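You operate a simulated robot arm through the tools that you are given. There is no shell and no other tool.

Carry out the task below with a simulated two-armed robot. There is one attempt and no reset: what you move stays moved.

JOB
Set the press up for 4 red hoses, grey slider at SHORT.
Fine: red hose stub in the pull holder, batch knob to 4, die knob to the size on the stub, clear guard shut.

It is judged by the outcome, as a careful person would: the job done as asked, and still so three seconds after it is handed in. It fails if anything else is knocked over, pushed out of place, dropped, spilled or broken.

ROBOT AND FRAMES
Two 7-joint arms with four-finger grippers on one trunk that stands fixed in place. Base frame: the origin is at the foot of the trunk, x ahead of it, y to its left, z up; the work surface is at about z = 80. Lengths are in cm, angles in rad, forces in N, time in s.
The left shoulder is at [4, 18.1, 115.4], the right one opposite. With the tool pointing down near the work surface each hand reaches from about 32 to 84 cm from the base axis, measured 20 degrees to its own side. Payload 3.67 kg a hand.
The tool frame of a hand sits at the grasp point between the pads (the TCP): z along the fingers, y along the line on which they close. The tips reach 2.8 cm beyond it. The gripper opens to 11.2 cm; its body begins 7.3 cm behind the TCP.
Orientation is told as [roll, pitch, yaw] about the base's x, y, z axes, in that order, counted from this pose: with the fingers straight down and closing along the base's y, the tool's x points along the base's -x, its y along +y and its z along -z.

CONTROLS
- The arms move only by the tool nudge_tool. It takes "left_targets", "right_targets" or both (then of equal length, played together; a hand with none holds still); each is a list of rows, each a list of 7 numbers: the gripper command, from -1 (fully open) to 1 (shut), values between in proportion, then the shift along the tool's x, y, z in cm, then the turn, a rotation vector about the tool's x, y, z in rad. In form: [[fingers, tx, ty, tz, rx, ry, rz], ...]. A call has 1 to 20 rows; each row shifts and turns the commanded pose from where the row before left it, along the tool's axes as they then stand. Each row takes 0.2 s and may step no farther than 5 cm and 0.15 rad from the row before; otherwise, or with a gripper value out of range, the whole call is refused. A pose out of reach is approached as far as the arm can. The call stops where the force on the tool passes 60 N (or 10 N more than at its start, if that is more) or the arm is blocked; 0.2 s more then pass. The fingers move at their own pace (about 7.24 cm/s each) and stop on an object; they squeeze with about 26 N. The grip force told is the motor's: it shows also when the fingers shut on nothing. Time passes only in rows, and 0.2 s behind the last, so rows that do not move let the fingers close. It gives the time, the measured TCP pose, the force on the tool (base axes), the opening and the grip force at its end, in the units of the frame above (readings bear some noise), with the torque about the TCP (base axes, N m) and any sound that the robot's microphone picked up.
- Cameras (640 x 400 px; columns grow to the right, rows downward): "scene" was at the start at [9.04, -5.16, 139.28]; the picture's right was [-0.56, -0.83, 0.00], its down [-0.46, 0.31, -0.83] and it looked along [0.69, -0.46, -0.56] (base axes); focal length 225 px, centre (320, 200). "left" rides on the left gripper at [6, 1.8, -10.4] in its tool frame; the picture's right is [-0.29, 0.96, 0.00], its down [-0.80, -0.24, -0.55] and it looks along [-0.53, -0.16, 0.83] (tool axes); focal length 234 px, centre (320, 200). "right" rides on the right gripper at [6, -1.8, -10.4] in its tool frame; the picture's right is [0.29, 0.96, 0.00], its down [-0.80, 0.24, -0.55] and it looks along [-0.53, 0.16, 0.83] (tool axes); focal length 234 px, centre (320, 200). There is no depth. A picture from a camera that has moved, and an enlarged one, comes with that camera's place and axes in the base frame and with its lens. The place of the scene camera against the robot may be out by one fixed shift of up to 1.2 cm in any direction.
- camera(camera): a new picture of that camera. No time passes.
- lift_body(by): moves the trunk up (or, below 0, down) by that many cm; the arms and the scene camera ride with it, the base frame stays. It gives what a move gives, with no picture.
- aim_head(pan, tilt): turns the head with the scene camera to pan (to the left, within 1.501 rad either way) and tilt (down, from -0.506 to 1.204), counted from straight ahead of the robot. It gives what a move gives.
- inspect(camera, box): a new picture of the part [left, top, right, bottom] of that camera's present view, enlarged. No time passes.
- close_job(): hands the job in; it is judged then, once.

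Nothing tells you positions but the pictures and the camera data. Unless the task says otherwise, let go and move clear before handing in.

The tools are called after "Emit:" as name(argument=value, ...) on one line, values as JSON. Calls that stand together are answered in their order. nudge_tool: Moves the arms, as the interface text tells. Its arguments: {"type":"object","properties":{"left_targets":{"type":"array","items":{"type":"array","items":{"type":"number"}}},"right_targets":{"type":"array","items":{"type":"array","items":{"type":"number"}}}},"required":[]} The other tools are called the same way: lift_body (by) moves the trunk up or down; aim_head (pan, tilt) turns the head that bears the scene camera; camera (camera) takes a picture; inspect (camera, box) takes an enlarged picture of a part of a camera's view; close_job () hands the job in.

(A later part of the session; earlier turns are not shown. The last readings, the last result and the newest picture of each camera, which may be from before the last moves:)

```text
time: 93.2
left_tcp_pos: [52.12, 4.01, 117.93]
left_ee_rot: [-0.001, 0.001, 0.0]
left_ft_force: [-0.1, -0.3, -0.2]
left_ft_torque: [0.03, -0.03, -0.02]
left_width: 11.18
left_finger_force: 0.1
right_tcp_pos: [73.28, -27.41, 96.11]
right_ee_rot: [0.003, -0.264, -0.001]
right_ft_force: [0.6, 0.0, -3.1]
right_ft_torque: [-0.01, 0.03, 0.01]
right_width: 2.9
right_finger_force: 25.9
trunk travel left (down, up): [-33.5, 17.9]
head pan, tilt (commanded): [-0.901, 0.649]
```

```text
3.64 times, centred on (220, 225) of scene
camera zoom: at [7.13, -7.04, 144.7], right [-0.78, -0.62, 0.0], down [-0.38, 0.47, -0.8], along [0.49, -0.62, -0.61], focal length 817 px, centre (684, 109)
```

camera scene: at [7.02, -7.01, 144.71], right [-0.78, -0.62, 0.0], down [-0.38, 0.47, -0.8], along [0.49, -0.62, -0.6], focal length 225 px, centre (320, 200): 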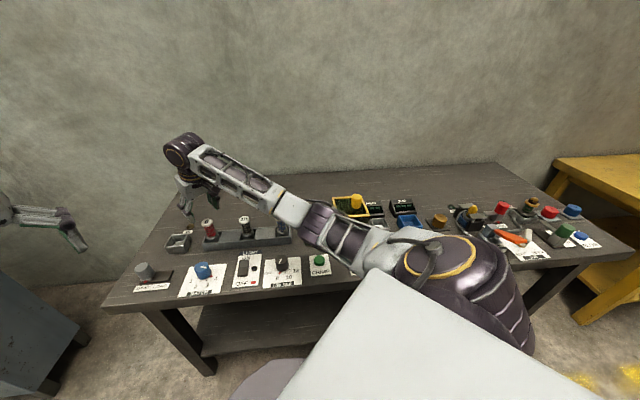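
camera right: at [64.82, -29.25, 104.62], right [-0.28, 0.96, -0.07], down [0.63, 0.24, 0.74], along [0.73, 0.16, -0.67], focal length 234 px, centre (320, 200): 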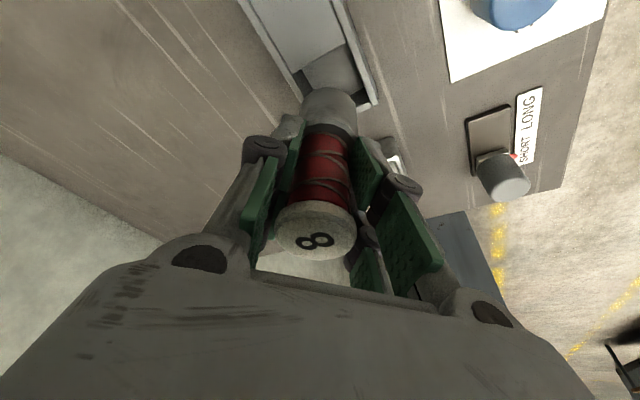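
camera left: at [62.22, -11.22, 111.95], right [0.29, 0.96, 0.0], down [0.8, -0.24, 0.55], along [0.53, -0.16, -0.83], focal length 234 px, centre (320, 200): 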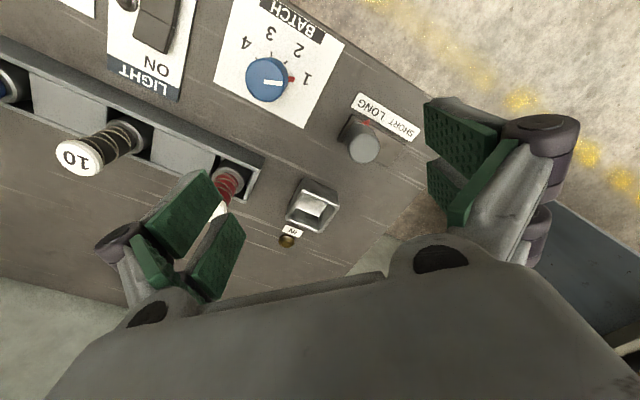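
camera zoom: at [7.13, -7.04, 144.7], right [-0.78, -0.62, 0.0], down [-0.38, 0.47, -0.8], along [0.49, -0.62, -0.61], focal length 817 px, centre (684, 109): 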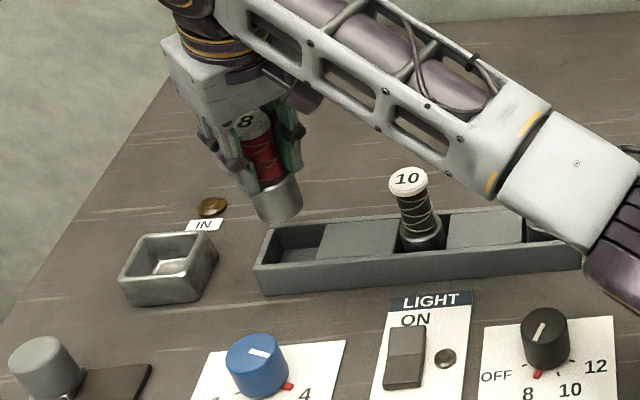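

The stub is lifted cleanly and hangs vertical. Before placing it, I'll get a precise fix on the IN box.

Emit:
inspect(camera="scene", box=[150, 215, 230, 275])

Emit:
inspect(camera="left", box=[0, 0, 640, 400])

```text
6.67 times, centred on (190, 245) of scene
camera zoom: at [7.13, -7.04, 144.7], right [-0.78, -0.62, 0.0], down [-0.38, 0.47, -0.8], along [0.49, -0.62, -0.61], focal length 1498 px, centre (1187, -100)
```

zoom: 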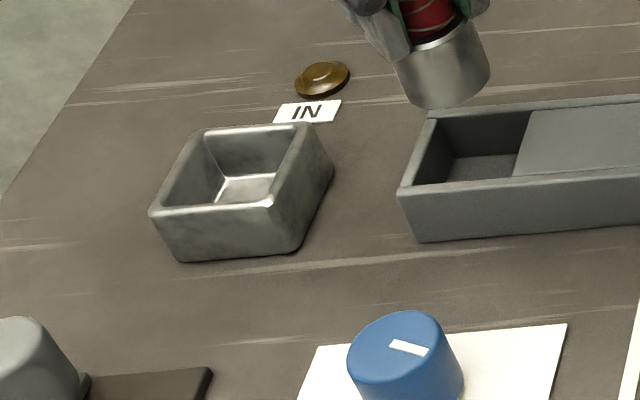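

```text
1.00 times, centred on (320, 200) of left (not enlarged: the box is as wide or as high as the picture)
camera zoom: at [46.07, 5.86, 128.19], right [0.29, 0.96, 0.0], down [0.8, -0.24, 0.55], along [0.53, -0.16, -0.83], focal length 234 px, centre (320, 200)
```

zoom: 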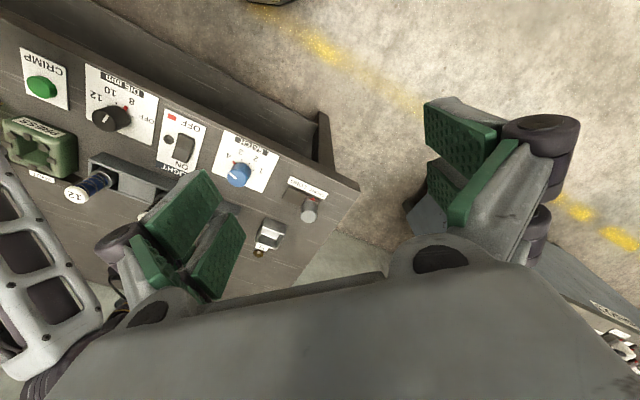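

The IN box rim centre comes out at about (81.55, -18.15) from both the left camera and the corrected scene view. I'll carry the stub over it at this height and check alignment.

Emit:
nudge_tool(right_targets=[[1, -1.33, 1.55, 0.353, 0, 0, 0], [1, -1.33, 1.55, 0.353, 0, 0, 0], [1, -1.33, 1.55, 0.353, 0, 0, 0], [1, -1.33, 1.55, 0.353, 0, 0, 0], [1, -1.33, 1.55, 0.353, 0, 0, 0], [1, -1.33, 1.55, 0.353, 0, 0, 0], [1, 0, 0, 0, 0, 0, 0]])

Emit:
camera(camera="right")

Emit:
inspect(camera="scene", box=[130, 170, 250, 270])

Emit:
inspect(camera="left", box=[200, 160, 360, 270])

```text
time: 94.8
left_tcp_pos: [51.99, 4.0, 117.87]
left_ee_rot: [0.003, 0.0, 0.002]
left_ft_force: [0.4, -0.6, 0.3]
left_ft_torque: [0.0, 0.03, 0.03]
left_width: 11.21
left_finger_force: 0.0
right_tcp_pos: [81.39, -18.05, 96.07]
right_ee_rot: [0.003, -0.263, -0.001]
right_ft_force: [0.2, 0.2, -3.3]
right_ft_torque: [0.0, -0.01, -0.01]
right_width: 2.93
right_finger_force: 25.8
trunk travel left (down, up): [-33.5, 17.9]
head pan, tilt (commanded): [-0.901, 0.649]
```

```text
taken
camera right: at [73.1, -19.95, 104.63], right [-0.28, 0.96, -0.07], down [0.63, 0.24, 0.74], along [0.73, 0.16, -0.67], focal length 234 px, centre (320, 200)
```

right: 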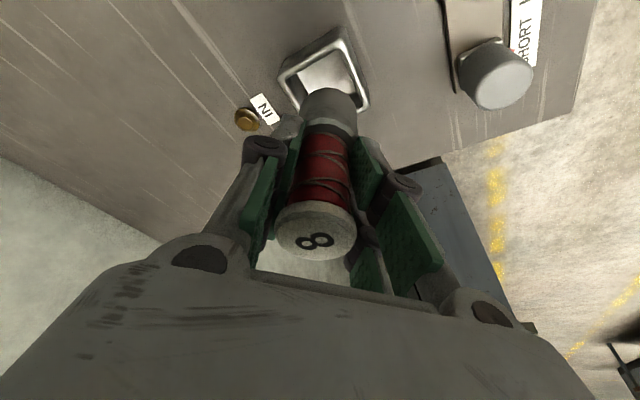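

```text
4.00 times, centred on (190, 220) of scene
camera zoom: at [7.1, -7.09, 144.7], right [-0.78, -0.62, 0.0], down [-0.38, 0.47, -0.8], along [0.49, -0.62, -0.61], focal length 899 px, centre (840, 120)
```

zoom: 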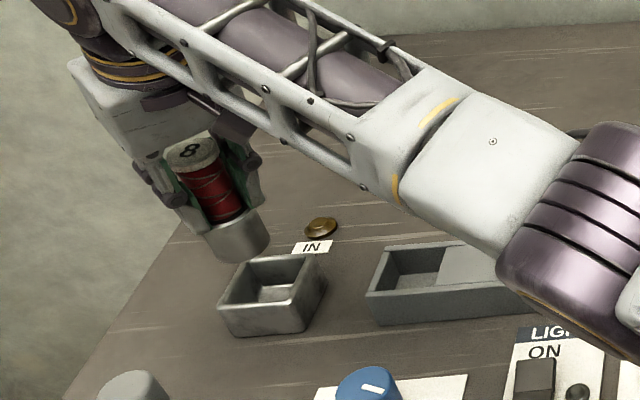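

```text
3.64 times, centred on (280, 215) of left
camera zoom: at [46.04, 5.81, 128.2], right [0.29, 0.96, 0.0], down [0.8, -0.24, 0.55], along [0.53, -0.16, -0.83], focal length 852 px, centre (466, 146)
```

zoom: 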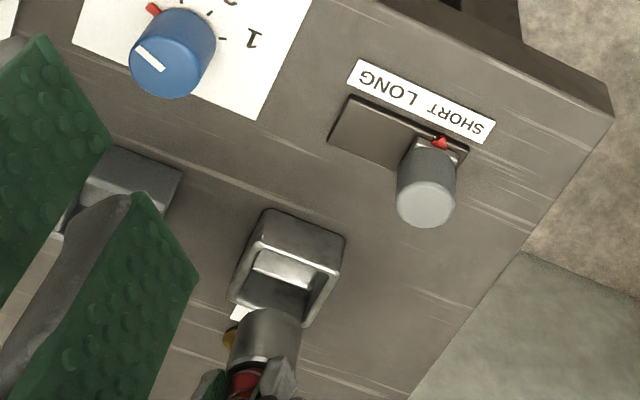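

Emit:
inspect(camera="right", box=[240, 10, 400, 130])

Emit:
inspect(camera="scene", box=[170, 210, 230, 260])

Emit:
inspect(camera="left", box=[240, 200, 310, 255])

```text
3.33 times, centred on (320, 70) of right
camera zoom: at [73.1, -19.95, 104.63], right [-0.28, 0.96, -0.07], down [0.63, 0.24, 0.74], along [0.73, 0.16, -0.67], focal length 781 px, centre (320, 633)
```

zoom: 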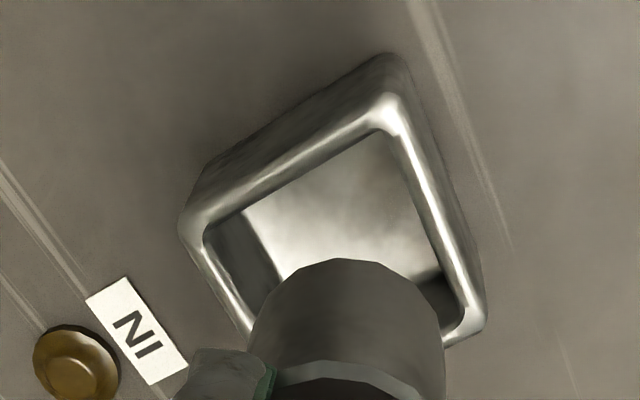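

```text
8.00 times, centred on (200, 235) of scene
camera zoom: at [7.1, -7.09, 144.7], right [-0.78, -0.62, 0.0], down [-0.38, 0.47, -0.8], along [0.49, -0.62, -0.61], focal length 1797 px, centre (1280, -80)
```

zoom: 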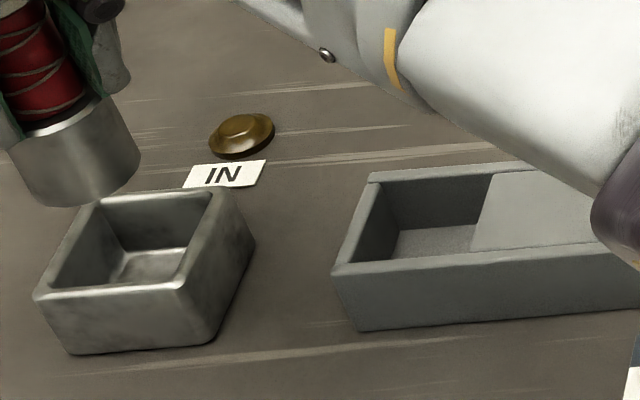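

```text
7.27 times, centred on (275, 228) of left
camera zoom: at [46.04, 5.81, 128.2], right [0.29, 0.96, 0.0], down [0.8, -0.24, 0.55], along [0.53, -0.16, -0.83], focal length 1703 px, centre (647, 0)
```

zoom: 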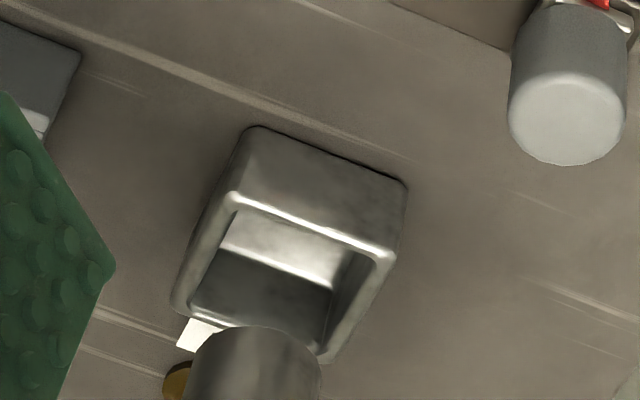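

The stub's foot (radius about 2.05 cm) should fit the box's 5 cm opening. It needs a shift of about (+0.35, -0.23). I'll shift, lower to just above the rim and check again.

Emit:
nudge_tool(right_targets=[[1, -0.338, -0.23, 0.09, 0, 0, 0], [1, 0.386, 0, 1.45, 0, 0, 0], [1, 0.386, 0, 1.45, 0, 0, 0], [1, 0, 0, 0, 0, 0, 0], [1, 0, 0, 0, 0, 0, 0]])

Emit:
inspect(camera="right", box=[240, 10, 400, 130])

Emit:
inspect(camera="scene", box=[150, 190, 250, 265])

Emit:
inspect(camera="left", box=[240, 200, 310, 255])

```text
time: 96.0
left_tcp_pos: [52.01, 4.03, 117.89]
left_ee_rot: [0.0, -0.001, 0.0]
left_ft_force: [0.1, 0.3, -0.6]
left_ft_torque: [-0.04, 0.03, -0.03]
left_width: 11.18
left_finger_force: 0.2
right_tcp_pos: [81.9, -18.29, 93.13]
right_ee_rot: [0.004, -0.263, -0.002]
right_ft_force: [0.6, -0.1, -2.6]
right_ft_torque: [0.0, 0.01, 0.0]
right_width: 2.92
right_finger_force: 25.6
trunk travel left (down, up): [-33.5, 17.9]
head pan, tilt (commanded): [-0.901, 0.649]
```

```text
3.33 times, centred on (320, 70) of right
camera zoom: at [73.46, -20.17, 101.61], right [-0.28, 0.96, -0.07], down [0.63, 0.24, 0.74], along [0.73, 0.16, -0.67], focal length 781 px, centre (320, 633)
```

zoom: 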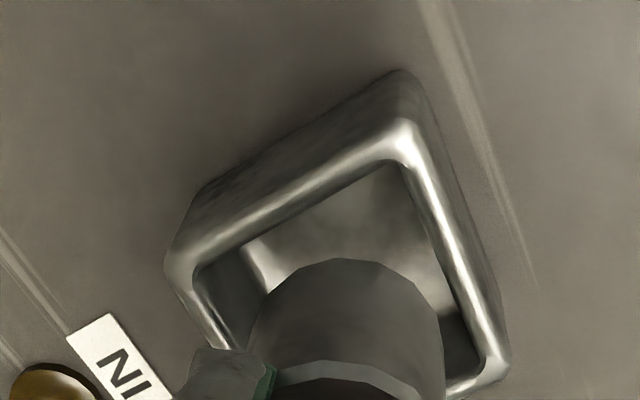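

```text
5.33 times, centred on (200, 228) of scene
camera zoom: at [7.13, -7.02, 144.7], right [-0.78, -0.62, 0.0], down [-0.38, 0.47, -0.8], along [0.49, -0.62, -0.6], focal length 1198 px, centre (960, 53)
```

zoom: 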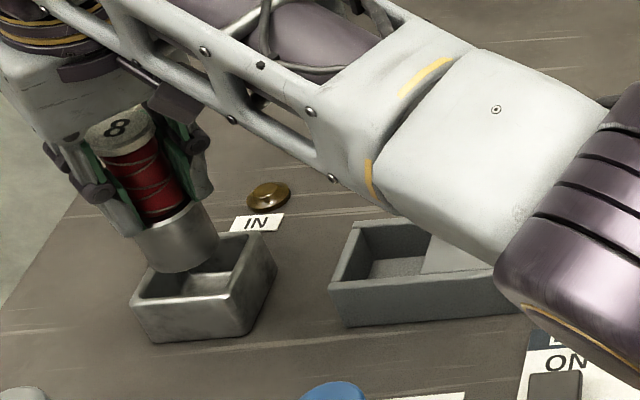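

```text
7.27 times, centred on (275, 228) of left
camera zoom: at [46.07, 5.87, 128.19], right [0.29, 0.96, 0.0], down [0.8, -0.24, 0.55], along [0.53, -0.16, -0.83], focal length 1703 px, centre (647, 0)
```

zoom: 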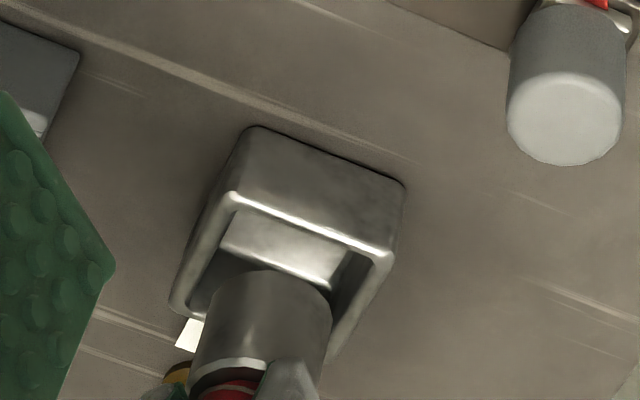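

Emit:
nudge_tool(right_targets=[[1, 0.157, -0.033, 0.786, 0, 0, 0], [1, 0.157, -0.033, 0.786, 0, 0, 0], [1, 0.157, -0.033, 0.786, 0, 0, 0], [1, 0, 0, 0, 0, 0, 0]])

Emit:
inspect(camera="right", box=[240, 10, 400, 130])

Emit:
inspect(camera="scene", box=[150, 190, 250, 265])

Emit:
inspect(camera="left", box=[240, 200, 310, 255])

```text
time: 97.0
left_tcp_pos: [52.06, 4.06, 117.96]
left_ee_rot: [0.001, -0.001, -0.001]
left_ft_force: [-0.6, -0.1, 0.0]
left_ft_torque: [-0.01, -0.03, -0.04]
left_width: 11.18
left_finger_force: 0.0
right_tcp_pos: [82.08, -18.49, 90.77]
right_ee_rot: [0.002, -0.262, -0.002]
right_ft_force: [0.2, -0.1, -3.0]
right_ft_torque: [-0.01, 0.04, -0.02]
right_width: 2.95
right_finger_force: 26.0
trunk travel left (down, up): [-33.5, 17.9]
head pan, tilt (commanded): [-0.901, 0.649]
```

```text
3.33 times, centred on (320, 70) of right
camera zoom: at [73.59, -20.29, 99.23], right [-0.28, 0.96, -0.07], down [0.63, 0.24, 0.74], along [0.73, 0.16, -0.67], focal length 781 px, centre (320, 633)
```

zoom: 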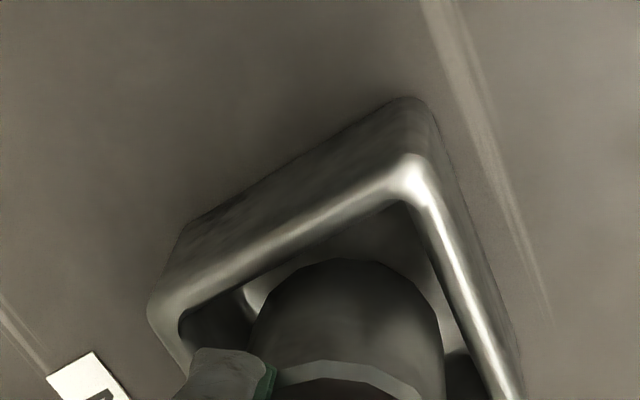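

```text
5.33 times, centred on (200, 228) of scene
camera zoom: at [7.12, -7.02, 144.7], right [-0.78, -0.62, 0.0], down [-0.38, 0.47, -0.8], along [0.49, -0.62, -0.6], focal length 1198 px, centre (960, 53)
```

zoom: 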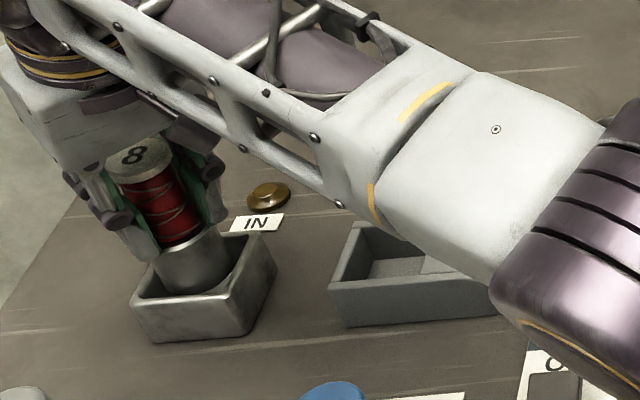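

```text
7.27 times, centred on (275, 228) of left
camera zoom: at [46.06, 5.88, 128.19], right [0.29, 0.96, 0.0], down [0.8, -0.24, 0.55], along [0.53, -0.16, -0.83], focal length 1703 px, centre (647, 0)
```

zoom: 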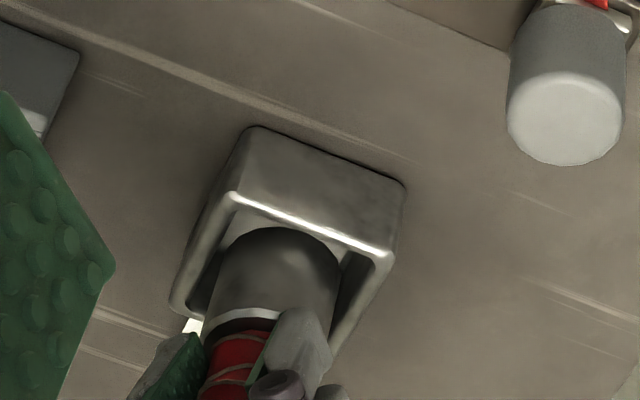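

The foot is inside the rim with no contact force. I'll continue lowering gently.

Emit:
nudge_tool(right_targets=[[1, 0.18, 0, 0.676, 0, 0, 0], [1, 0.18, 0, 0.676, 0, 0, 0], [1, 0.18, 0, 0.676, 0, 0, 0], [1, 0, 0, 0, 0, 0, 0]])

Emit:
inspect(camera="scene", box=[150, 190, 250, 265])

Emit:
inspect(camera="left", box=[240, 200, 310, 255])

```text
time: 98.0
left_tcp_pos: [52.08, 4.17, 117.99]
left_ee_rot: [0.001, 0.0, -0.001]
left_ft_force: [-0.1, -0.2, -0.5]
left_ft_torque: [0.02, 0.0, 0.0]
left_width: 11.18
left_finger_force: 0.1
right_tcp_pos: [82.09, -18.37, 88.65]
right_ee_rot: [0.003, -0.261, -0.001]
right_ft_force: [0.3, 0.6, -2.9]
right_ft_torque: [0.01, -0.04, -0.01]
right_width: 2.93
right_finger_force: 26.1
trunk travel left (down, up): [-33.5, 17.9]
head pan, tilt (commanded): [-0.901, 0.649]
```

```text
5.33 times, centred on (200, 228) of scene
camera zoom: at [7.12, -7.02, 144.7], right [-0.78, -0.62, 0.0], down [-0.38, 0.47, -0.8], along [0.49, -0.62, -0.6], focal length 1198 px, centre (960, 53)
```

zoom: 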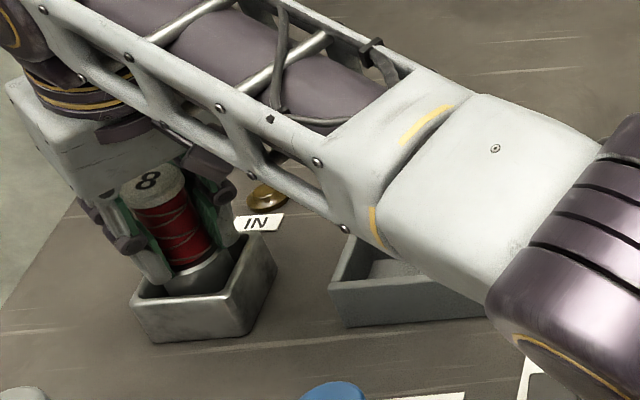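

```text
7.27 times, centred on (275, 228) of left
camera zoom: at [46.06, 5.87, 128.19], right [0.29, 0.96, 0.0], down [0.8, -0.24, 0.55], along [0.53, -0.16, -0.83], focal length 1703 px, centre (647, 0)
```

zoom: 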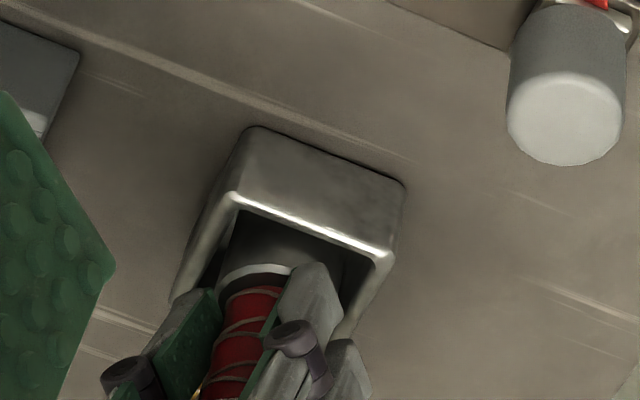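

Emit:
nudge_tool(right_targets=[[1, 0.064, 0, 0.242, 0, 0, 0], [1, 0.064, 0, 0.242, 0, 0, 0], [1, 0, 0, 0, 0, 0, 0]])

Emit:
nudge_tool(right_targets=[[1, 0.064, 0, 0.242, 0, 0, 0], [1, 0, 0, 0, 0, 0, 0]])

```text
time: 98.8
left_tcp_pos: [51.94, 4.05, 117.87]
left_ee_rot: [-0.001, 0.0, 0.001]
left_ft_force: [0.2, 0.2, 0.8]
left_ft_torque: [0.01, -0.04, -0.03]
left_width: 11.19
left_finger_force: 0.1
right_tcp_pos: [82.07, -18.34, 88.11]
right_ee_rot: [0.0, -0.263, -0.003]
right_ft_force: [0.1, -0.1, -1.7]
right_ft_torque: [-0.12, -0.02, 0.0]
right_width: 2.91
right_finger_force: 26.3
trunk travel left (down, up): [-33.5, 17.9]
head pan, tilt (commanded): [-0.901, 0.649]
```

```text
time: 99.4
left_tcp_pos: [51.93, 4.17, 118.0]
left_ee_rot: [0.0, 0.0, 0.0]
left_ft_force: [-0.2, 0.1, 0.8]
left_ft_torque: [-0.02, 0.02, 0.0]
left_width: 11.18
left_finger_force: 0.0
right_tcp_pos: [81.83, -18.48, 88.17]
right_ee_rot: [0.001, -0.266, -0.003]
right_ft_force: [-0.1, -2.5, 11.3]
right_ft_torque: [-0.36, 0.19, 0.02]
right_width: 2.92
right_finger_force: 26.3
trunk travel left (down, up): [-33.5, 17.9]
head pan, tilt (commanded): [-0.901, 0.649]
```

The stub's foot is on the box floor (force rose to 11 N at the same height as in the rack). I'll open just enough to clear and rise vertically.

Emit:
nudge_tool(right_targets=[[0.16, 0, 0, 0, 0, 0, 0], [0.16, 0, 0, 0, 0, 0, 0], [0.16, 0, 0, 0, 0, 0, 0]])

Emit:
camera(camera="right")

Emit:
inspect(camera="scene", box=[150, 190, 250, 265])

```text
time: 100.2
left_tcp_pos: [51.97, 4.12, 117.78]
left_ee_rot: [-0.001, 0.0, 0.002]
left_ft_force: [-0.5, 0.4, -0.2]
left_ft_torque: [0.0, -0.02, 0.02]
left_width: 11.2
left_finger_force: 0.0
right_tcp_pos: [82.0, -18.33, 87.94]
right_ee_rot: [0.001, -0.261, -0.001]
right_ft_force: [0.5, -0.3, 0.3]
right_ft_torque: [0.02, -0.04, -0.03]
right_width: 4.7
right_finger_force: 0.0
trunk travel left (down, up): [-33.5, 17.9]
head pan, tilt (commanded): [-0.901, 0.649]
```

```text
taken
camera right: at [73.59, -20.23, 96.37], right [-0.28, 0.96, -0.07], down [0.63, 0.24, 0.74], along [0.73, 0.16, -0.67], focal length 234 px, centre (320, 200)
```

right: 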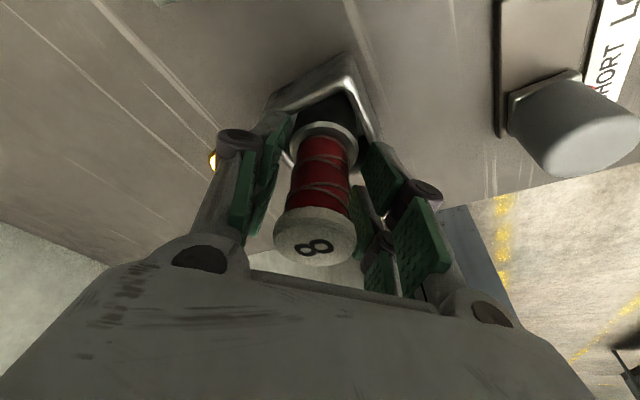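

```text
5.33 times, centred on (200, 228) of scene
camera zoom: at [7.11, -7.01, 144.7], right [-0.78, -0.62, 0.0], down [-0.38, 0.47, -0.8], along [0.49, -0.62, -0.6], focal length 1198 px, centre (960, 53)
```

zoom: 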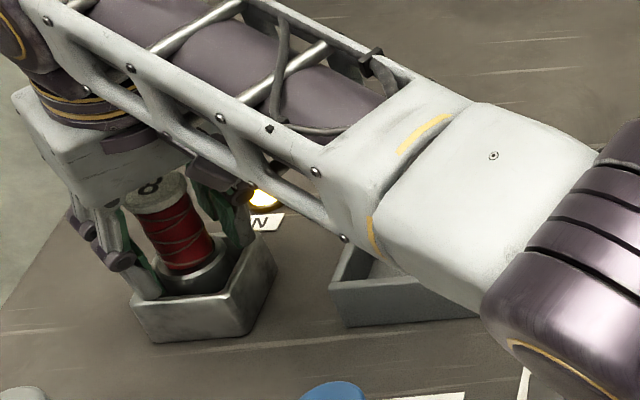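

The IN lamp is now lit, which confirms the holder has sensed the stub. I'll rise vertically clear of the cap.

Emit:
nudge_tool(right_targets=[[0.16, -0.257, 0, -0.966, 0, 0, 0], [0.16, -0.257, 0, -0.966, 0, 0, 0], [0.16, -0.386, 0, -1.45, 0, 0, 0], [0.16, -0.386, 0, -1.45, 0, 0, 0], [0.16, -0.386, 0, -1.45, 0, 0, 0], [0.16, -0.386, 0, -1.45, 0, 0, 0], [0.16, -0.386, 0, -1.45, 0, 0, 0], [0.16, -0.386, 0, -1.45, 0, 0, 0]])

Emit:
camera(camera="right")

Emit:
inspect(camera="scene", box=[130, 170, 270, 290])

```text
time: 102.0
left_tcp_pos: [51.98, 4.16, 117.98]
left_ee_rot: [0.001, 0.0, 0.001]
left_ft_force: [-1.1, 0.6, -0.8]
left_ft_torque: [-0.02, -0.05, 0.04]
left_width: 11.21
left_finger_force: 0.1
right_tcp_pos: [82.05, -18.35, 99.06]
right_ee_rot: [0.003, -0.263, -0.002]
right_ft_force: [-0.2, 0.5, -0.8]
right_ft_torque: [0.02, 0.02, 0.0]
right_width: 4.71
right_finger_force: 0.1
trunk travel left (down, up): [-33.5, 17.9]
head pan, tilt (commanded): [-0.901, 0.649]
```

```text
taken
camera right: at [73.59, -20.21, 107.42], right [-0.28, 0.96, -0.07], down [0.63, 0.24, 0.74], along [0.73, 0.16, -0.67], focal length 234 px, centre (320, 200)
```

right: 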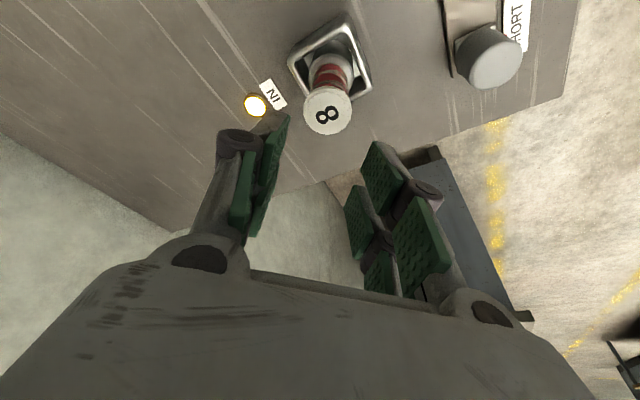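

```text
3.33 times, centred on (200, 230) of scene
camera zoom: at [7.05, -7.0, 144.71], right [-0.78, -0.62, 0.0], down [-0.38, 0.47, -0.8], along [0.49, -0.62, -0.6], focal length 749 px, centre (720, 100)
```

zoom: 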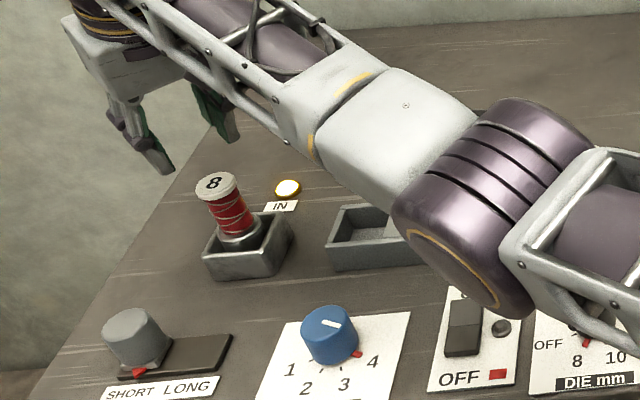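

The stub stands in the holder and the lamp is lit. Last is the guard. I'll level the hand, retreat up and back, and look at the guard.

Emit:
nudge_tool(right_targets=[[0.16, 0, 0, -3, 0, 0.131, 0], [0.16, 0, 0, -3, 0, 0.131, 0], [0.16, 4, -2.67, -0.5, 0, 0, 0], [0.16, 4, -2.67, -0.5, 0, 0, 0], [0.16, 4, -2.67, -0.5, 0, 0, 0], [0.16, 4, -2.67, -0.5, 0, 0, 0], [0.16, 4, -2.67, -0.5, 0, 0, 0], [0.16, 4, -2.67, -0.5, 0, 0, 0], [0.16, 0, 0, 0, 0, 0, 0]])

Emit:
camera(camera="right")

Emit:
camera(camera="scene")

```text
time: 104.0
left_tcp_pos: [52.01, 4.08, 117.95]
left_ee_rot: [0.001, 0.002, -0.001]
left_ft_force: [-0.2, 0.3, 0.2]
left_ft_torque: [0.02, 0.01, -0.03]
left_width: 11.19
left_finger_force: 0.1
right_tcp_pos: [54.6, -34.53, 107.54]
right_ee_rot: [0.0, -0.001, 0.001]
right_ft_force: [0.3, 0.3, 0.2]
right_ft_torque: [-0.02, 0.02, -0.01]
right_width: 4.71
right_finger_force: 0.0
right hand out of reach, approached as far as the arm can: row 2, 3
trunk travel left (down, up): [-33.5, 17.9]
head pan, tilt (commanded): [-0.901, 0.649]
```

```text
taken
camera right: at [48.66, -36.38, 117.95], right [-0.29, 0.96, 0.0], down [0.8, 0.24, 0.55], along [0.53, 0.16, -0.83], focal length 234 px, centre (320, 200)
```

right: 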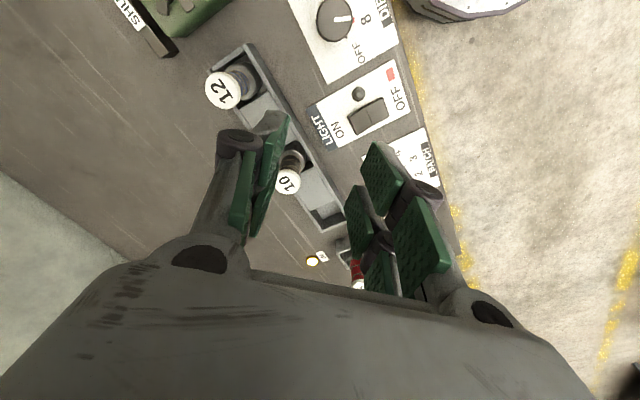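

```text
taken
camera scene: at [7.19, -6.95, 144.7], right [-0.78, -0.62, 0.0], down [-0.38, 0.47, -0.8], along [0.49, -0.62, -0.6], focal length 225 px, centre (320, 200)
```

scene: 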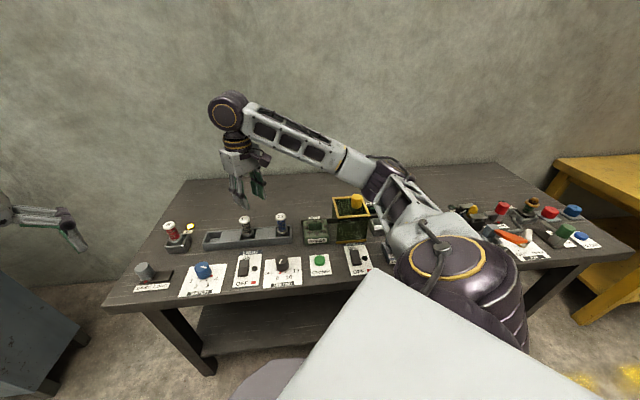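

Emit:
inspect(camera="scene", box=[290, 180, 390, 255])

```text
5.33 times, centred on (340, 218) of scene
camera zoom: at [7.19, -6.95, 144.7], right [-0.78, -0.62, 0.0], down [-0.38, 0.47, -0.8], along [0.49, -0.62, -0.6], focal length 1198 px, centre (213, 107)
```

zoom: 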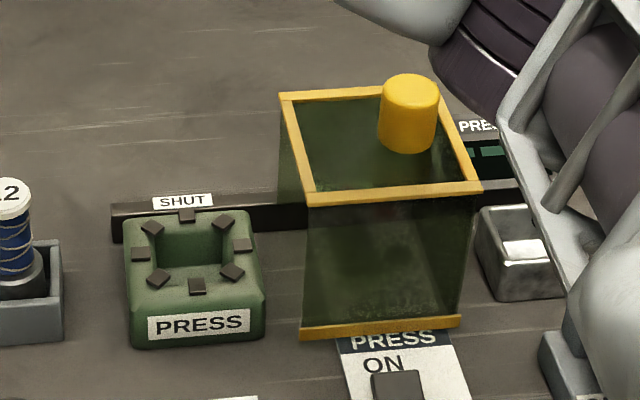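

The guard is a clear yellow-framed box with its top at z ≈ 93 and a knob at about (36.1, -64.6) up to z ≈ 97.7. It slides on the rail toward SHUT, about 13 cm toward (0.7, 0.7), to cover PRESS. I'll move above the knob with the fingers aligned to the slide direction.

Emit:
nudge_tool(right_targets=[[-0.3, 0, 0, -0.5, 0, 0, 0.131], [-0.3, 0, 0, -0.5, 0, 0, 0.131], [-0.3, 0, 0, -0.5, 0, 0, 0.131], [-0.3, 0, 0, -0.5, 0, 0, 0.131], [-0.3, 0, 0, 0, 0, 0, 0.131], [-0.3, 0, 0, 0, 0, 0, 0.131], [-0.3, -1.03, -4.3, 0, 0, 0, 0], [-0.3, -1.03, -4.3, 0, 0, 0, 0], [-0.3, -1.03, -4.3, 0, 0, 0, 0], [-0.3, -1.03, -4.3, 0, 0, 0, 0], [-0.3, -1.03, -4.3, 0, 0, 0, 0], [-0.3, -1.03, -4.3, 0, 0, 0, 0], [-0.3, 0, 0, 0, 0, 0, 0]])

Emit:
camera(camera="right")

Emit:
camera(camera="scene")

```text
time: 106.8
left_tcp_pos: [52.0, 4.13, 117.85]
left_ee_rot: [-0.001, 0.001, 0.0]
left_ft_force: [0.2, -0.5, 0.5]
left_ft_torque: [-0.04, 0.01, -0.02]
left_width: 11.21
left_finger_force: 0.1
right_tcp_pos: [40.74, -57.16, 109.52]
right_ee_rot: [0.004, 0.002, -0.788]
right_ft_force: [-0.4, -0.6, -1.5]
right_ft_torque: [-0.01, -0.01, 0.03]
right_width: 7.28
right_finger_force: 0.0
trunk travel left (down, up): [-33.5, 17.9]
head pan, tilt (commanded): [-0.901, 0.649]
```

```text
taken
camera right: at [35.32, -54.37, 119.92], right [0.47, 0.88, 0.0], down [0.73, -0.4, 0.55], along [0.49, -0.26, -0.83], focal length 234 px, centre (320, 200)
```

right: 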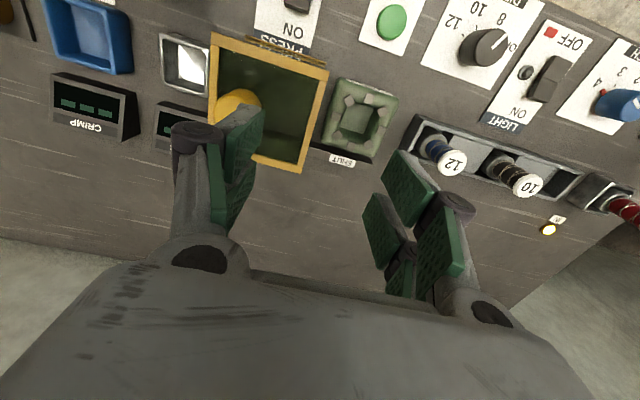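

```text
taken
camera scene: at [7.16, -7.04, 144.7], right [-0.78, -0.62, 0.0], down [-0.38, 0.47, -0.8], along [0.49, -0.62, -0.61], focal length 225 px, centre (320, 200)
```

scene: 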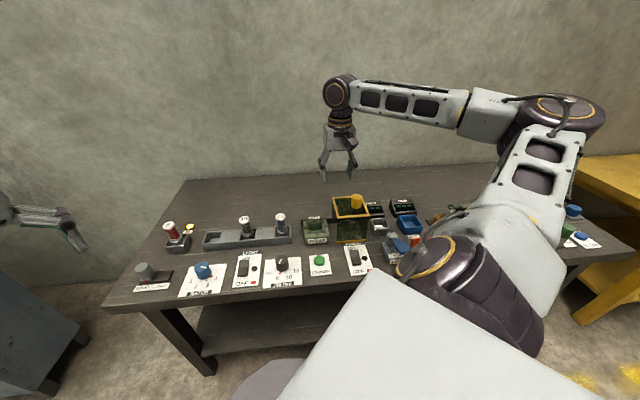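

Emit:
nudge_tool(right_targets=[[-0.3, -0.99, -4.27, 0, 0, 0, 0], [-0.3, -0.99, -4.27, 0, 0, 0, 0], [-0.3, 0, 0, 0, 0, 0, 0]])

Emit:
camera(camera="right")

Emit:
inspect(camera="right", box=[220, 40, 420, 190])

```text
time: 107.6
left_tcp_pos: [52.1, 4.12, 117.89]
left_ee_rot: [0.0, -0.001, -0.001]
left_ft_force: [0.9, -0.1, -0.5]
left_ft_torque: [-0.02, 0.03, -0.02]
left_width: 11.21
left_finger_force: 0.0
right_tcp_pos: [36.1, -64.55, 109.62]
right_ee_rot: [0.002, 0.002, -0.786]
right_ft_force: [0.7, 0.6, 0.8]
right_ft_torque: [-0.02, -0.01, 0.0]
right_width: 7.27
right_finger_force: 0.0
trunk travel left (down, up): [-33.5, 17.9]
head pan, tilt (commanded): [-0.901, 0.649]
```

```text
taken
camera right: at [30.68, -61.78, 119.9], right [0.47, 0.88, 0.0], down [0.73, -0.4, 0.55], along [0.49, -0.26, -0.83], focal length 234 px, centre (320, 200)
```

right: 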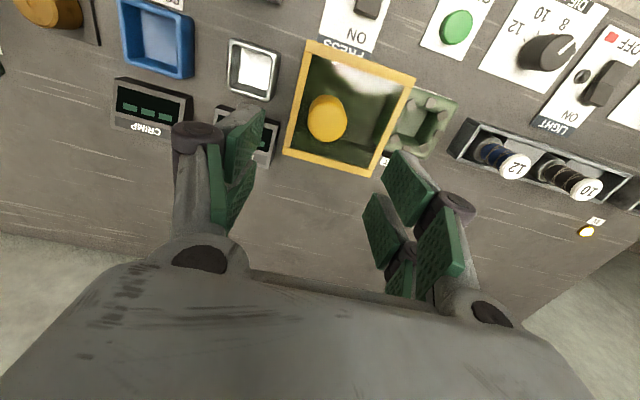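

```text
2.67 times, centred on (320, 115) of right
camera zoom: at [30.68, -61.78, 119.9], right [0.47, 0.88, 0.0], down [0.73, -0.4, 0.55], along [0.49, -0.26, -0.83], focal length 624 px, centre (320, 427)
```

zoom: 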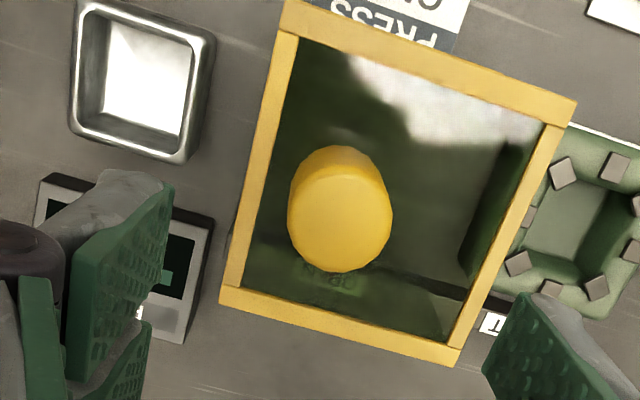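

The knob centre is at about (36.36, -64.0). I'll centre over it and lower in two stages.

Emit:
nudge_tool(right_targets=[[-0.3, 0.19, 0.56, 0, 0, 0, 0], [-0.3, 0, 0, 3, 0, 0, 0], [-0.3, 0, 0, 3, 0, 0, 0], [-0.3, 0, 0, 2.6, 0, 0, 0], [-0.3, 0, 0, 0, 0, 0, 0]])

Emit:
camera(camera="right")

Emit:
inspect(camera="scene", box=[290, 150, 410, 260])

```text
time: 108.8
left_tcp_pos: [52.04, 4.13, 117.97]
left_ee_rot: [-0.001, 0.001, 0.0]
left_ft_force: [0.8, 0.3, -0.2]
left_ft_torque: [0.0, -0.01, 0.01]
left_width: 11.2
left_finger_force: 0.0
right_tcp_pos: [36.23, -64.25, 100.83]
right_ee_rot: [0.003, 0.001, -0.787]
right_ft_force: [-1.4, 0.5, 0.1]
right_ft_torque: [0.01, 0.01, -0.05]
right_width: 7.27
right_finger_force: 0.1
trunk travel left (down, up): [-33.5, 17.9]
head pan, tilt (commanded): [-0.901, 0.649]
```

```text
taken
camera right: at [30.89, -61.25, 111.31], right [0.47, 0.88, 0.0], down [0.73, -0.4, 0.55], along [0.49, -0.26, -0.83], focal length 234 px, centre (320, 200)
```

right: 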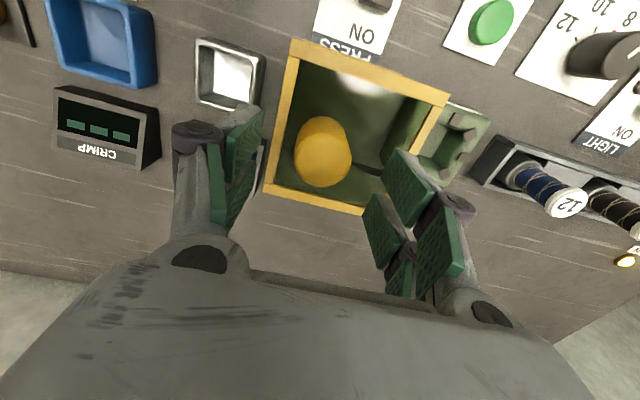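

```text
3.64 times, centred on (350, 205) of scene
camera zoom: at [7.04, -7.02, 144.71], right [-0.78, -0.62, 0.0], down [-0.38, 0.47, -0.8], along [0.49, -0.62, -0.6], focal length 817 px, centre (211, 182)
```

zoom: 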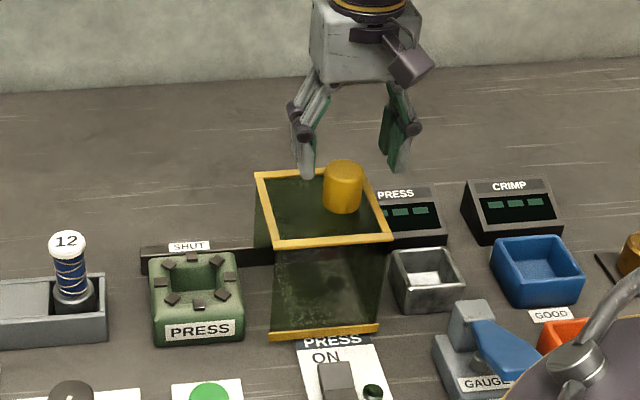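

Emit:
nudge_tool(right_targets=[[-0.3, 0, 0, 1.8, 0, 0, 0], [-0.3, 0, 0, 1.7, 0, 0, 0], [-0.3, 0, 0, 0, 0, 0, 0], [1, 0, 0, 0, 0, 0, 0], [1, 0, 0, 0, 0, 0, 0], [1, 0, 0, 0, 0, 0, 0]])

Emit:
camera(camera="right")

Emit:
inspect(camera="scene", box=[290, 150, 410, 260])

```text
time: 110.2
left_tcp_pos: [51.97, 4.09, 117.83]
left_ee_rot: [0.002, 0.0, 0.0]
left_ft_force: [0.3, 0.1, 0.4]
left_ft_torque: [-0.01, -0.03, -0.03]
left_width: 11.21
left_finger_force: 0.1
right_tcp_pos: [36.39, -63.85, 97.29]
right_ee_rot: [0.004, 0.0, -0.785]
right_ft_force: [4.1, 4.8, -1.1]
right_ft_torque: [0.2, -0.36, -0.11]
right_width: 3.52
right_finger_force: 45.3
trunk travel left (down, up): [-33.5, 17.9]
head pan, tilt (commanded): [-0.901, 0.649]
```

```text
taken
camera right: at [30.98, -61.17, 107.77], right [0.47, 0.88, 0.0], down [0.73, -0.4, 0.55], along [0.49, -0.26, -0.83], focal length 234 px, centre (320, 200)
```

right: 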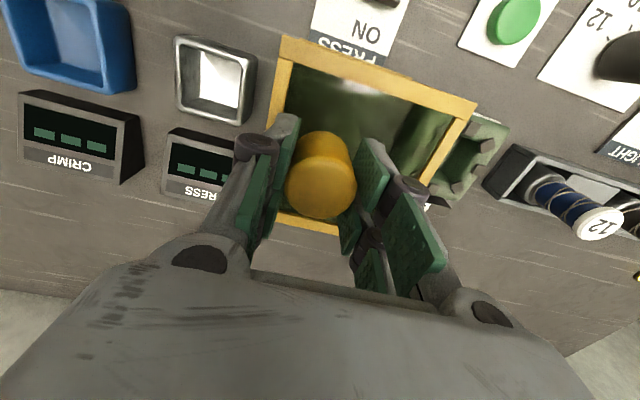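

```text
3.64 times, centred on (350, 205) of scene
camera zoom: at [7.13, -6.97, 144.7], right [-0.78, -0.62, 0.0], down [-0.38, 0.47, -0.8], along [0.49, -0.62, -0.6], focal length 817 px, centre (211, 182)
```

zoom: 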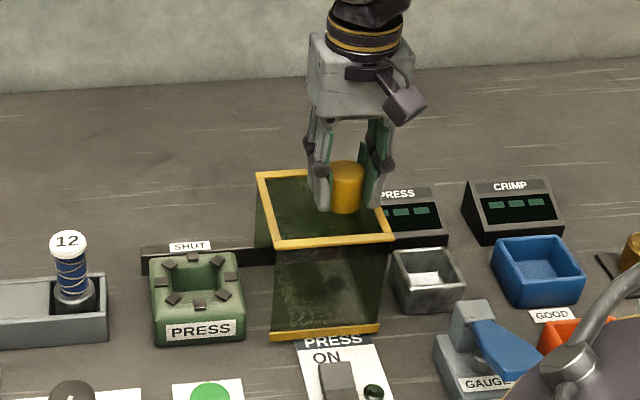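

The guard knob is gripped. I'll slide a few centimetres toward SHUT first to check that it moves freely.

Emit:
nudge_tool(right_targets=[[1, 0, 0.7, 0, 0, 0, 0], [1, 0, 0.7, 0, 0, 0, 0], [1, 0, 0.7, 0, 0, 0, 0], [1, 0, 0.7, 0, 0, 0, 0], [1, 0, 0, 0, 0, 0, 0]])

Emit:
inspect(camera="scene", box=[290, 150, 410, 260])

Emit:
camera(camera="right")

```text
time: 111.4
left_tcp_pos: [52.02, 4.1, 117.89]
left_ee_rot: [0.001, 0.0, -0.001]
left_ft_force: [0.1, 0.4, -0.3]
left_ft_torque: [-0.01, -0.03, 0.01]
left_width: 11.22
left_finger_force: 0.1
right_tcp_pos: [38.37, -62.11, 97.43]
right_ee_rot: [0.003, 0.001, -0.788]
right_ft_force: [0.2, 0.5, -8.3]
right_ft_torque: [-0.42, -0.23, -0.11]
right_width: 3.5
right_finger_force: 44.7
trunk travel left (down, up): [-33.5, 17.9]
head pan, tilt (commanded): [-0.901, 0.649]
```

```text
3.64 times, centred on (350, 205) of scene
camera zoom: at [7.11, -7.1, 144.7], right [-0.78, -0.62, 0.0], down [-0.38, 0.47, -0.8], along [0.49, -0.62, -0.61], focal length 817 px, centre (211, 182)
```

zoom: 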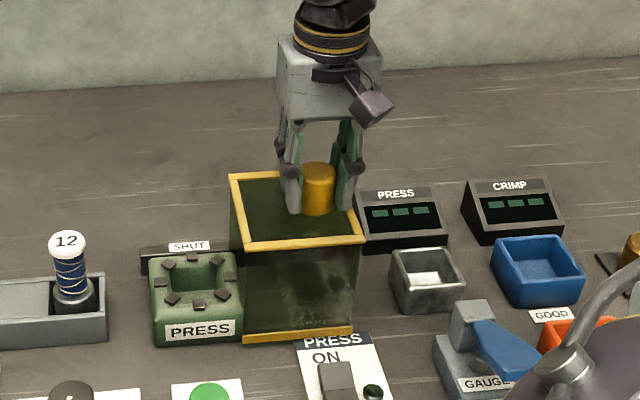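

```text
taken
camera right: at [32.91, -59.24, 107.78], right [0.47, 0.88, 0.0], down [0.73, -0.4, 0.55], along [0.49, -0.26, -0.83], focal length 234 px, centre (320, 200)
```

right: 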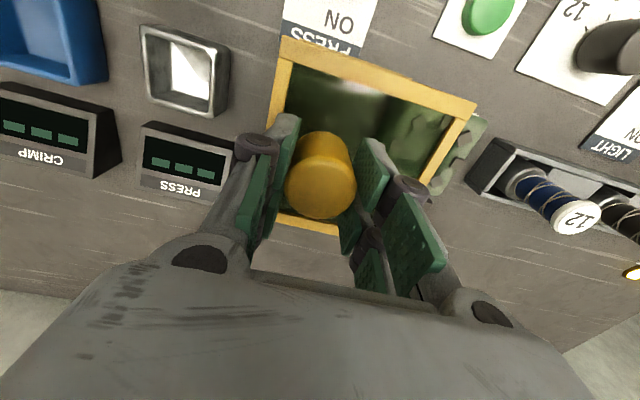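

It slides freely along the rail. I'll continue in steps and watch it pass over the PRESS head.

Emit:
nudge_tool(right_targets=[[1, 0, 0.8, 0.03, 0, 0, 0], [1, 0, 0.8, 0.03, 0, 0, 0], [1, 0, 0.8, 0.03, 0, 0, 0], [1, 0, 0.8, 0, 0, 0, 0], [1, 0, 0, 0, 0, 0, 0]])

Emit:
inspect(camera="scene", box=[290, 150, 410, 260])

```text
time: 112.6
left_tcp_pos: [52.08, 4.1, 118.02]
left_ee_rot: [0.0, -0.001, 0.0]
left_ft_force: [0.3, -0.5, -1.0]
left_ft_torque: [0.0, -0.01, -0.01]
left_width: 11.21
left_finger_force: 0.1
right_tcp_pos: [40.53, -59.86, 97.41]
right_ee_rot: [0.003, 0.002, -0.787]
right_ft_force: [1.4, 0.2, 0.2]
right_ft_torque: [0.44, 0.21, -0.05]
right_width: 3.49
right_finger_force: 45.3
trunk travel left (down, up): [-33.5, 17.9]
head pan, tilt (commanded): [-0.901, 0.649]
```

```text
3.64 times, centred on (350, 205) of scene
camera zoom: at [7.08, -7.05, 144.71], right [-0.78, -0.62, 0.0], down [-0.38, 0.47, -0.8], along [0.49, -0.62, -0.6], focal length 817 px, centre (211, 182)
```

zoom: 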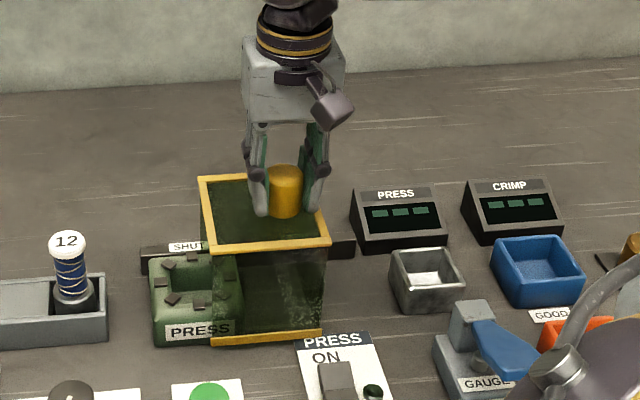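

Emit:
nudge_tool(right_targets=[[1, 0, 0.85, 0, 0, 0, 0], [1, 0, 0.85, 0, 0, 0, 0], [1, 0, 0.85, 0, 0, 0, 0], [1, 0, 0.85, 0, 0, 0, 0], [1, 0, 0.85, 0, 0, 0, 0], [1, 0, 0.85, 0, 0, 0, 0], [1, 0, 0, 0, 0, 0, 0]])

Emit:
inspect(camera="scene", box=[270, 150, 390, 260])

Emit:
camera(camera="right")

```text
time: 114.2
left_tcp_pos: [51.96, 3.96, 117.95]
left_ee_rot: [0.001, 0.0, 0.0]
left_ft_force: [0.9, 0.1, 0.4]
left_ft_torque: [-0.01, 0.0, -0.01]
left_width: 11.2
left_finger_force: 0.0
right_tcp_pos: [44.21, -56.22, 97.3]
right_ee_rot: [0.004, -0.001, -0.785]
right_ft_force: [1.4, -0.2, 1.7]
right_ft_torque: [-0.17, 0.13, 0.02]
right_width: 3.51
right_finger_force: 45.1
trunk travel left (down, up): [-33.5, 17.9]
head pan, tilt (commanded): [-0.901, 0.649]
```

```text
3.64 times, centred on (330, 205) of scene
camera zoom: at [7.08, -7.03, 144.71], right [-0.78, -0.62, 0.0], down [-0.38, 0.47, -0.8], along [0.49, -0.62, -0.6], focal length 817 px, centre (284, 182)
```

zoom: 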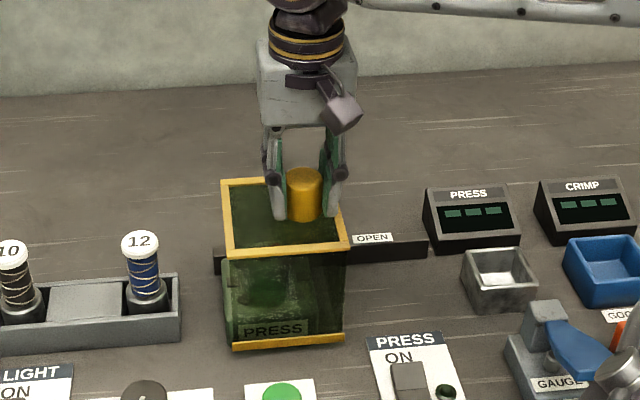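

```text
taken
camera right: at [38.78, -53.32, 107.78], right [0.47, 0.88, 0.0], down [0.73, -0.4, 0.55], along [0.49, -0.26, -0.83], focal length 234 px, centre (320, 200)
```

right: 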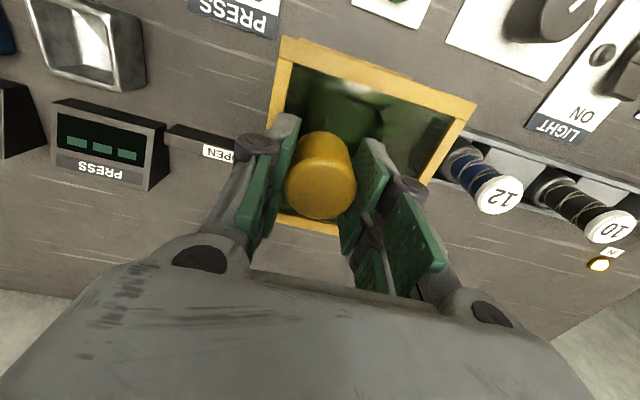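

The guard now covers most of PRESS, and from the OPEN/SHUT label spacing about 1.9 cm remains. I'll continue slowly to the end stop.

Emit:
nudge_tool(right_targets=[[1, 0, 0.5, 0, 0, 0, 0], [1, 0, 0.5, 0, 0, 0, 0], [1, 0, 0.5, 0, 0, 0, 0], [1, 0, 0, 0, 0, 0, 0]])

Emit:
nudge_tool(right_targets=[[1, 0, 0.25, 0, 0, 0, 0], [1, 0, 0.25, 0, 0, 0, 0], [1, 0, 0, 0, 0, 0, 0]])

Emit:
inspect(camera="scene", box=[270, 150, 390, 260])

```text
time: 115.2
left_tcp_pos: [52.0, 4.04, 117.82]
left_ee_rot: [-0.001, 0.0, 0.0]
left_ft_force: [-0.2, 0.4, 0.1]
left_ft_torque: [0.01, -0.03, 0.0]
left_width: 11.22
left_finger_force: 0.1
right_tcp_pos: [45.18, -55.17, 97.43]
right_ee_rot: [0.003, -0.001, -0.787]
right_ft_force: [-0.5, -0.3, 2.3]
right_ft_torque: [-0.33, -0.34, 0.11]
right_width: 3.52
right_finger_force: 44.5
trunk travel left (down, up): [-33.5, 17.9]
head pan, tilt (commanded): [-0.901, 0.649]
```

```text
time: 116.0
left_tcp_pos: [51.8, 3.95, 118.11]
left_ee_rot: [0.002, -0.002, -0.001]
left_ft_force: [-0.4, -0.2, 0.3]
left_ft_torque: [-0.02, 0.01, -0.02]
left_width: 11.2
left_finger_force: 0.0
right_tcp_pos: [45.29, -55.13, 97.23]
right_ee_rot: [-0.002, 0.0, -0.788]
right_ft_force: [-20.6, -16.9, 6.9]
right_ft_torque: [-0.54, 1.26, 0.0]
right_width: 3.5
right_finger_force: 45.1
trunk travel left (down, up): [-33.5, 17.9]
head pan, tilt (commanded): [-0.901, 0.649]
```

```text
3.64 times, centred on (330, 205) of scene
camera zoom: at [6.7, -7.24, 144.72], right [-0.78, -0.62, 0.0], down [-0.37, 0.48, -0.8], along [0.49, -0.62, -0.6], focal length 817 px, centre (284, 182)
```

zoom: 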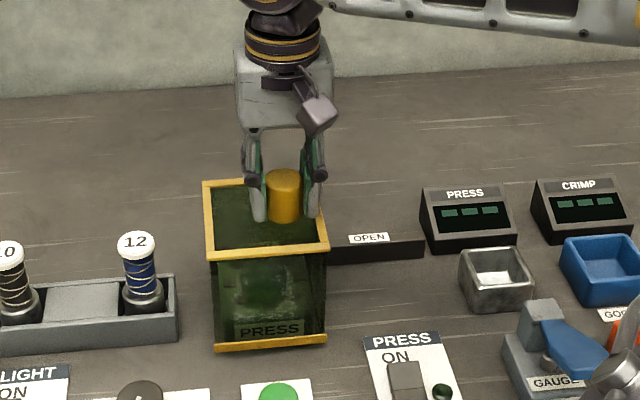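

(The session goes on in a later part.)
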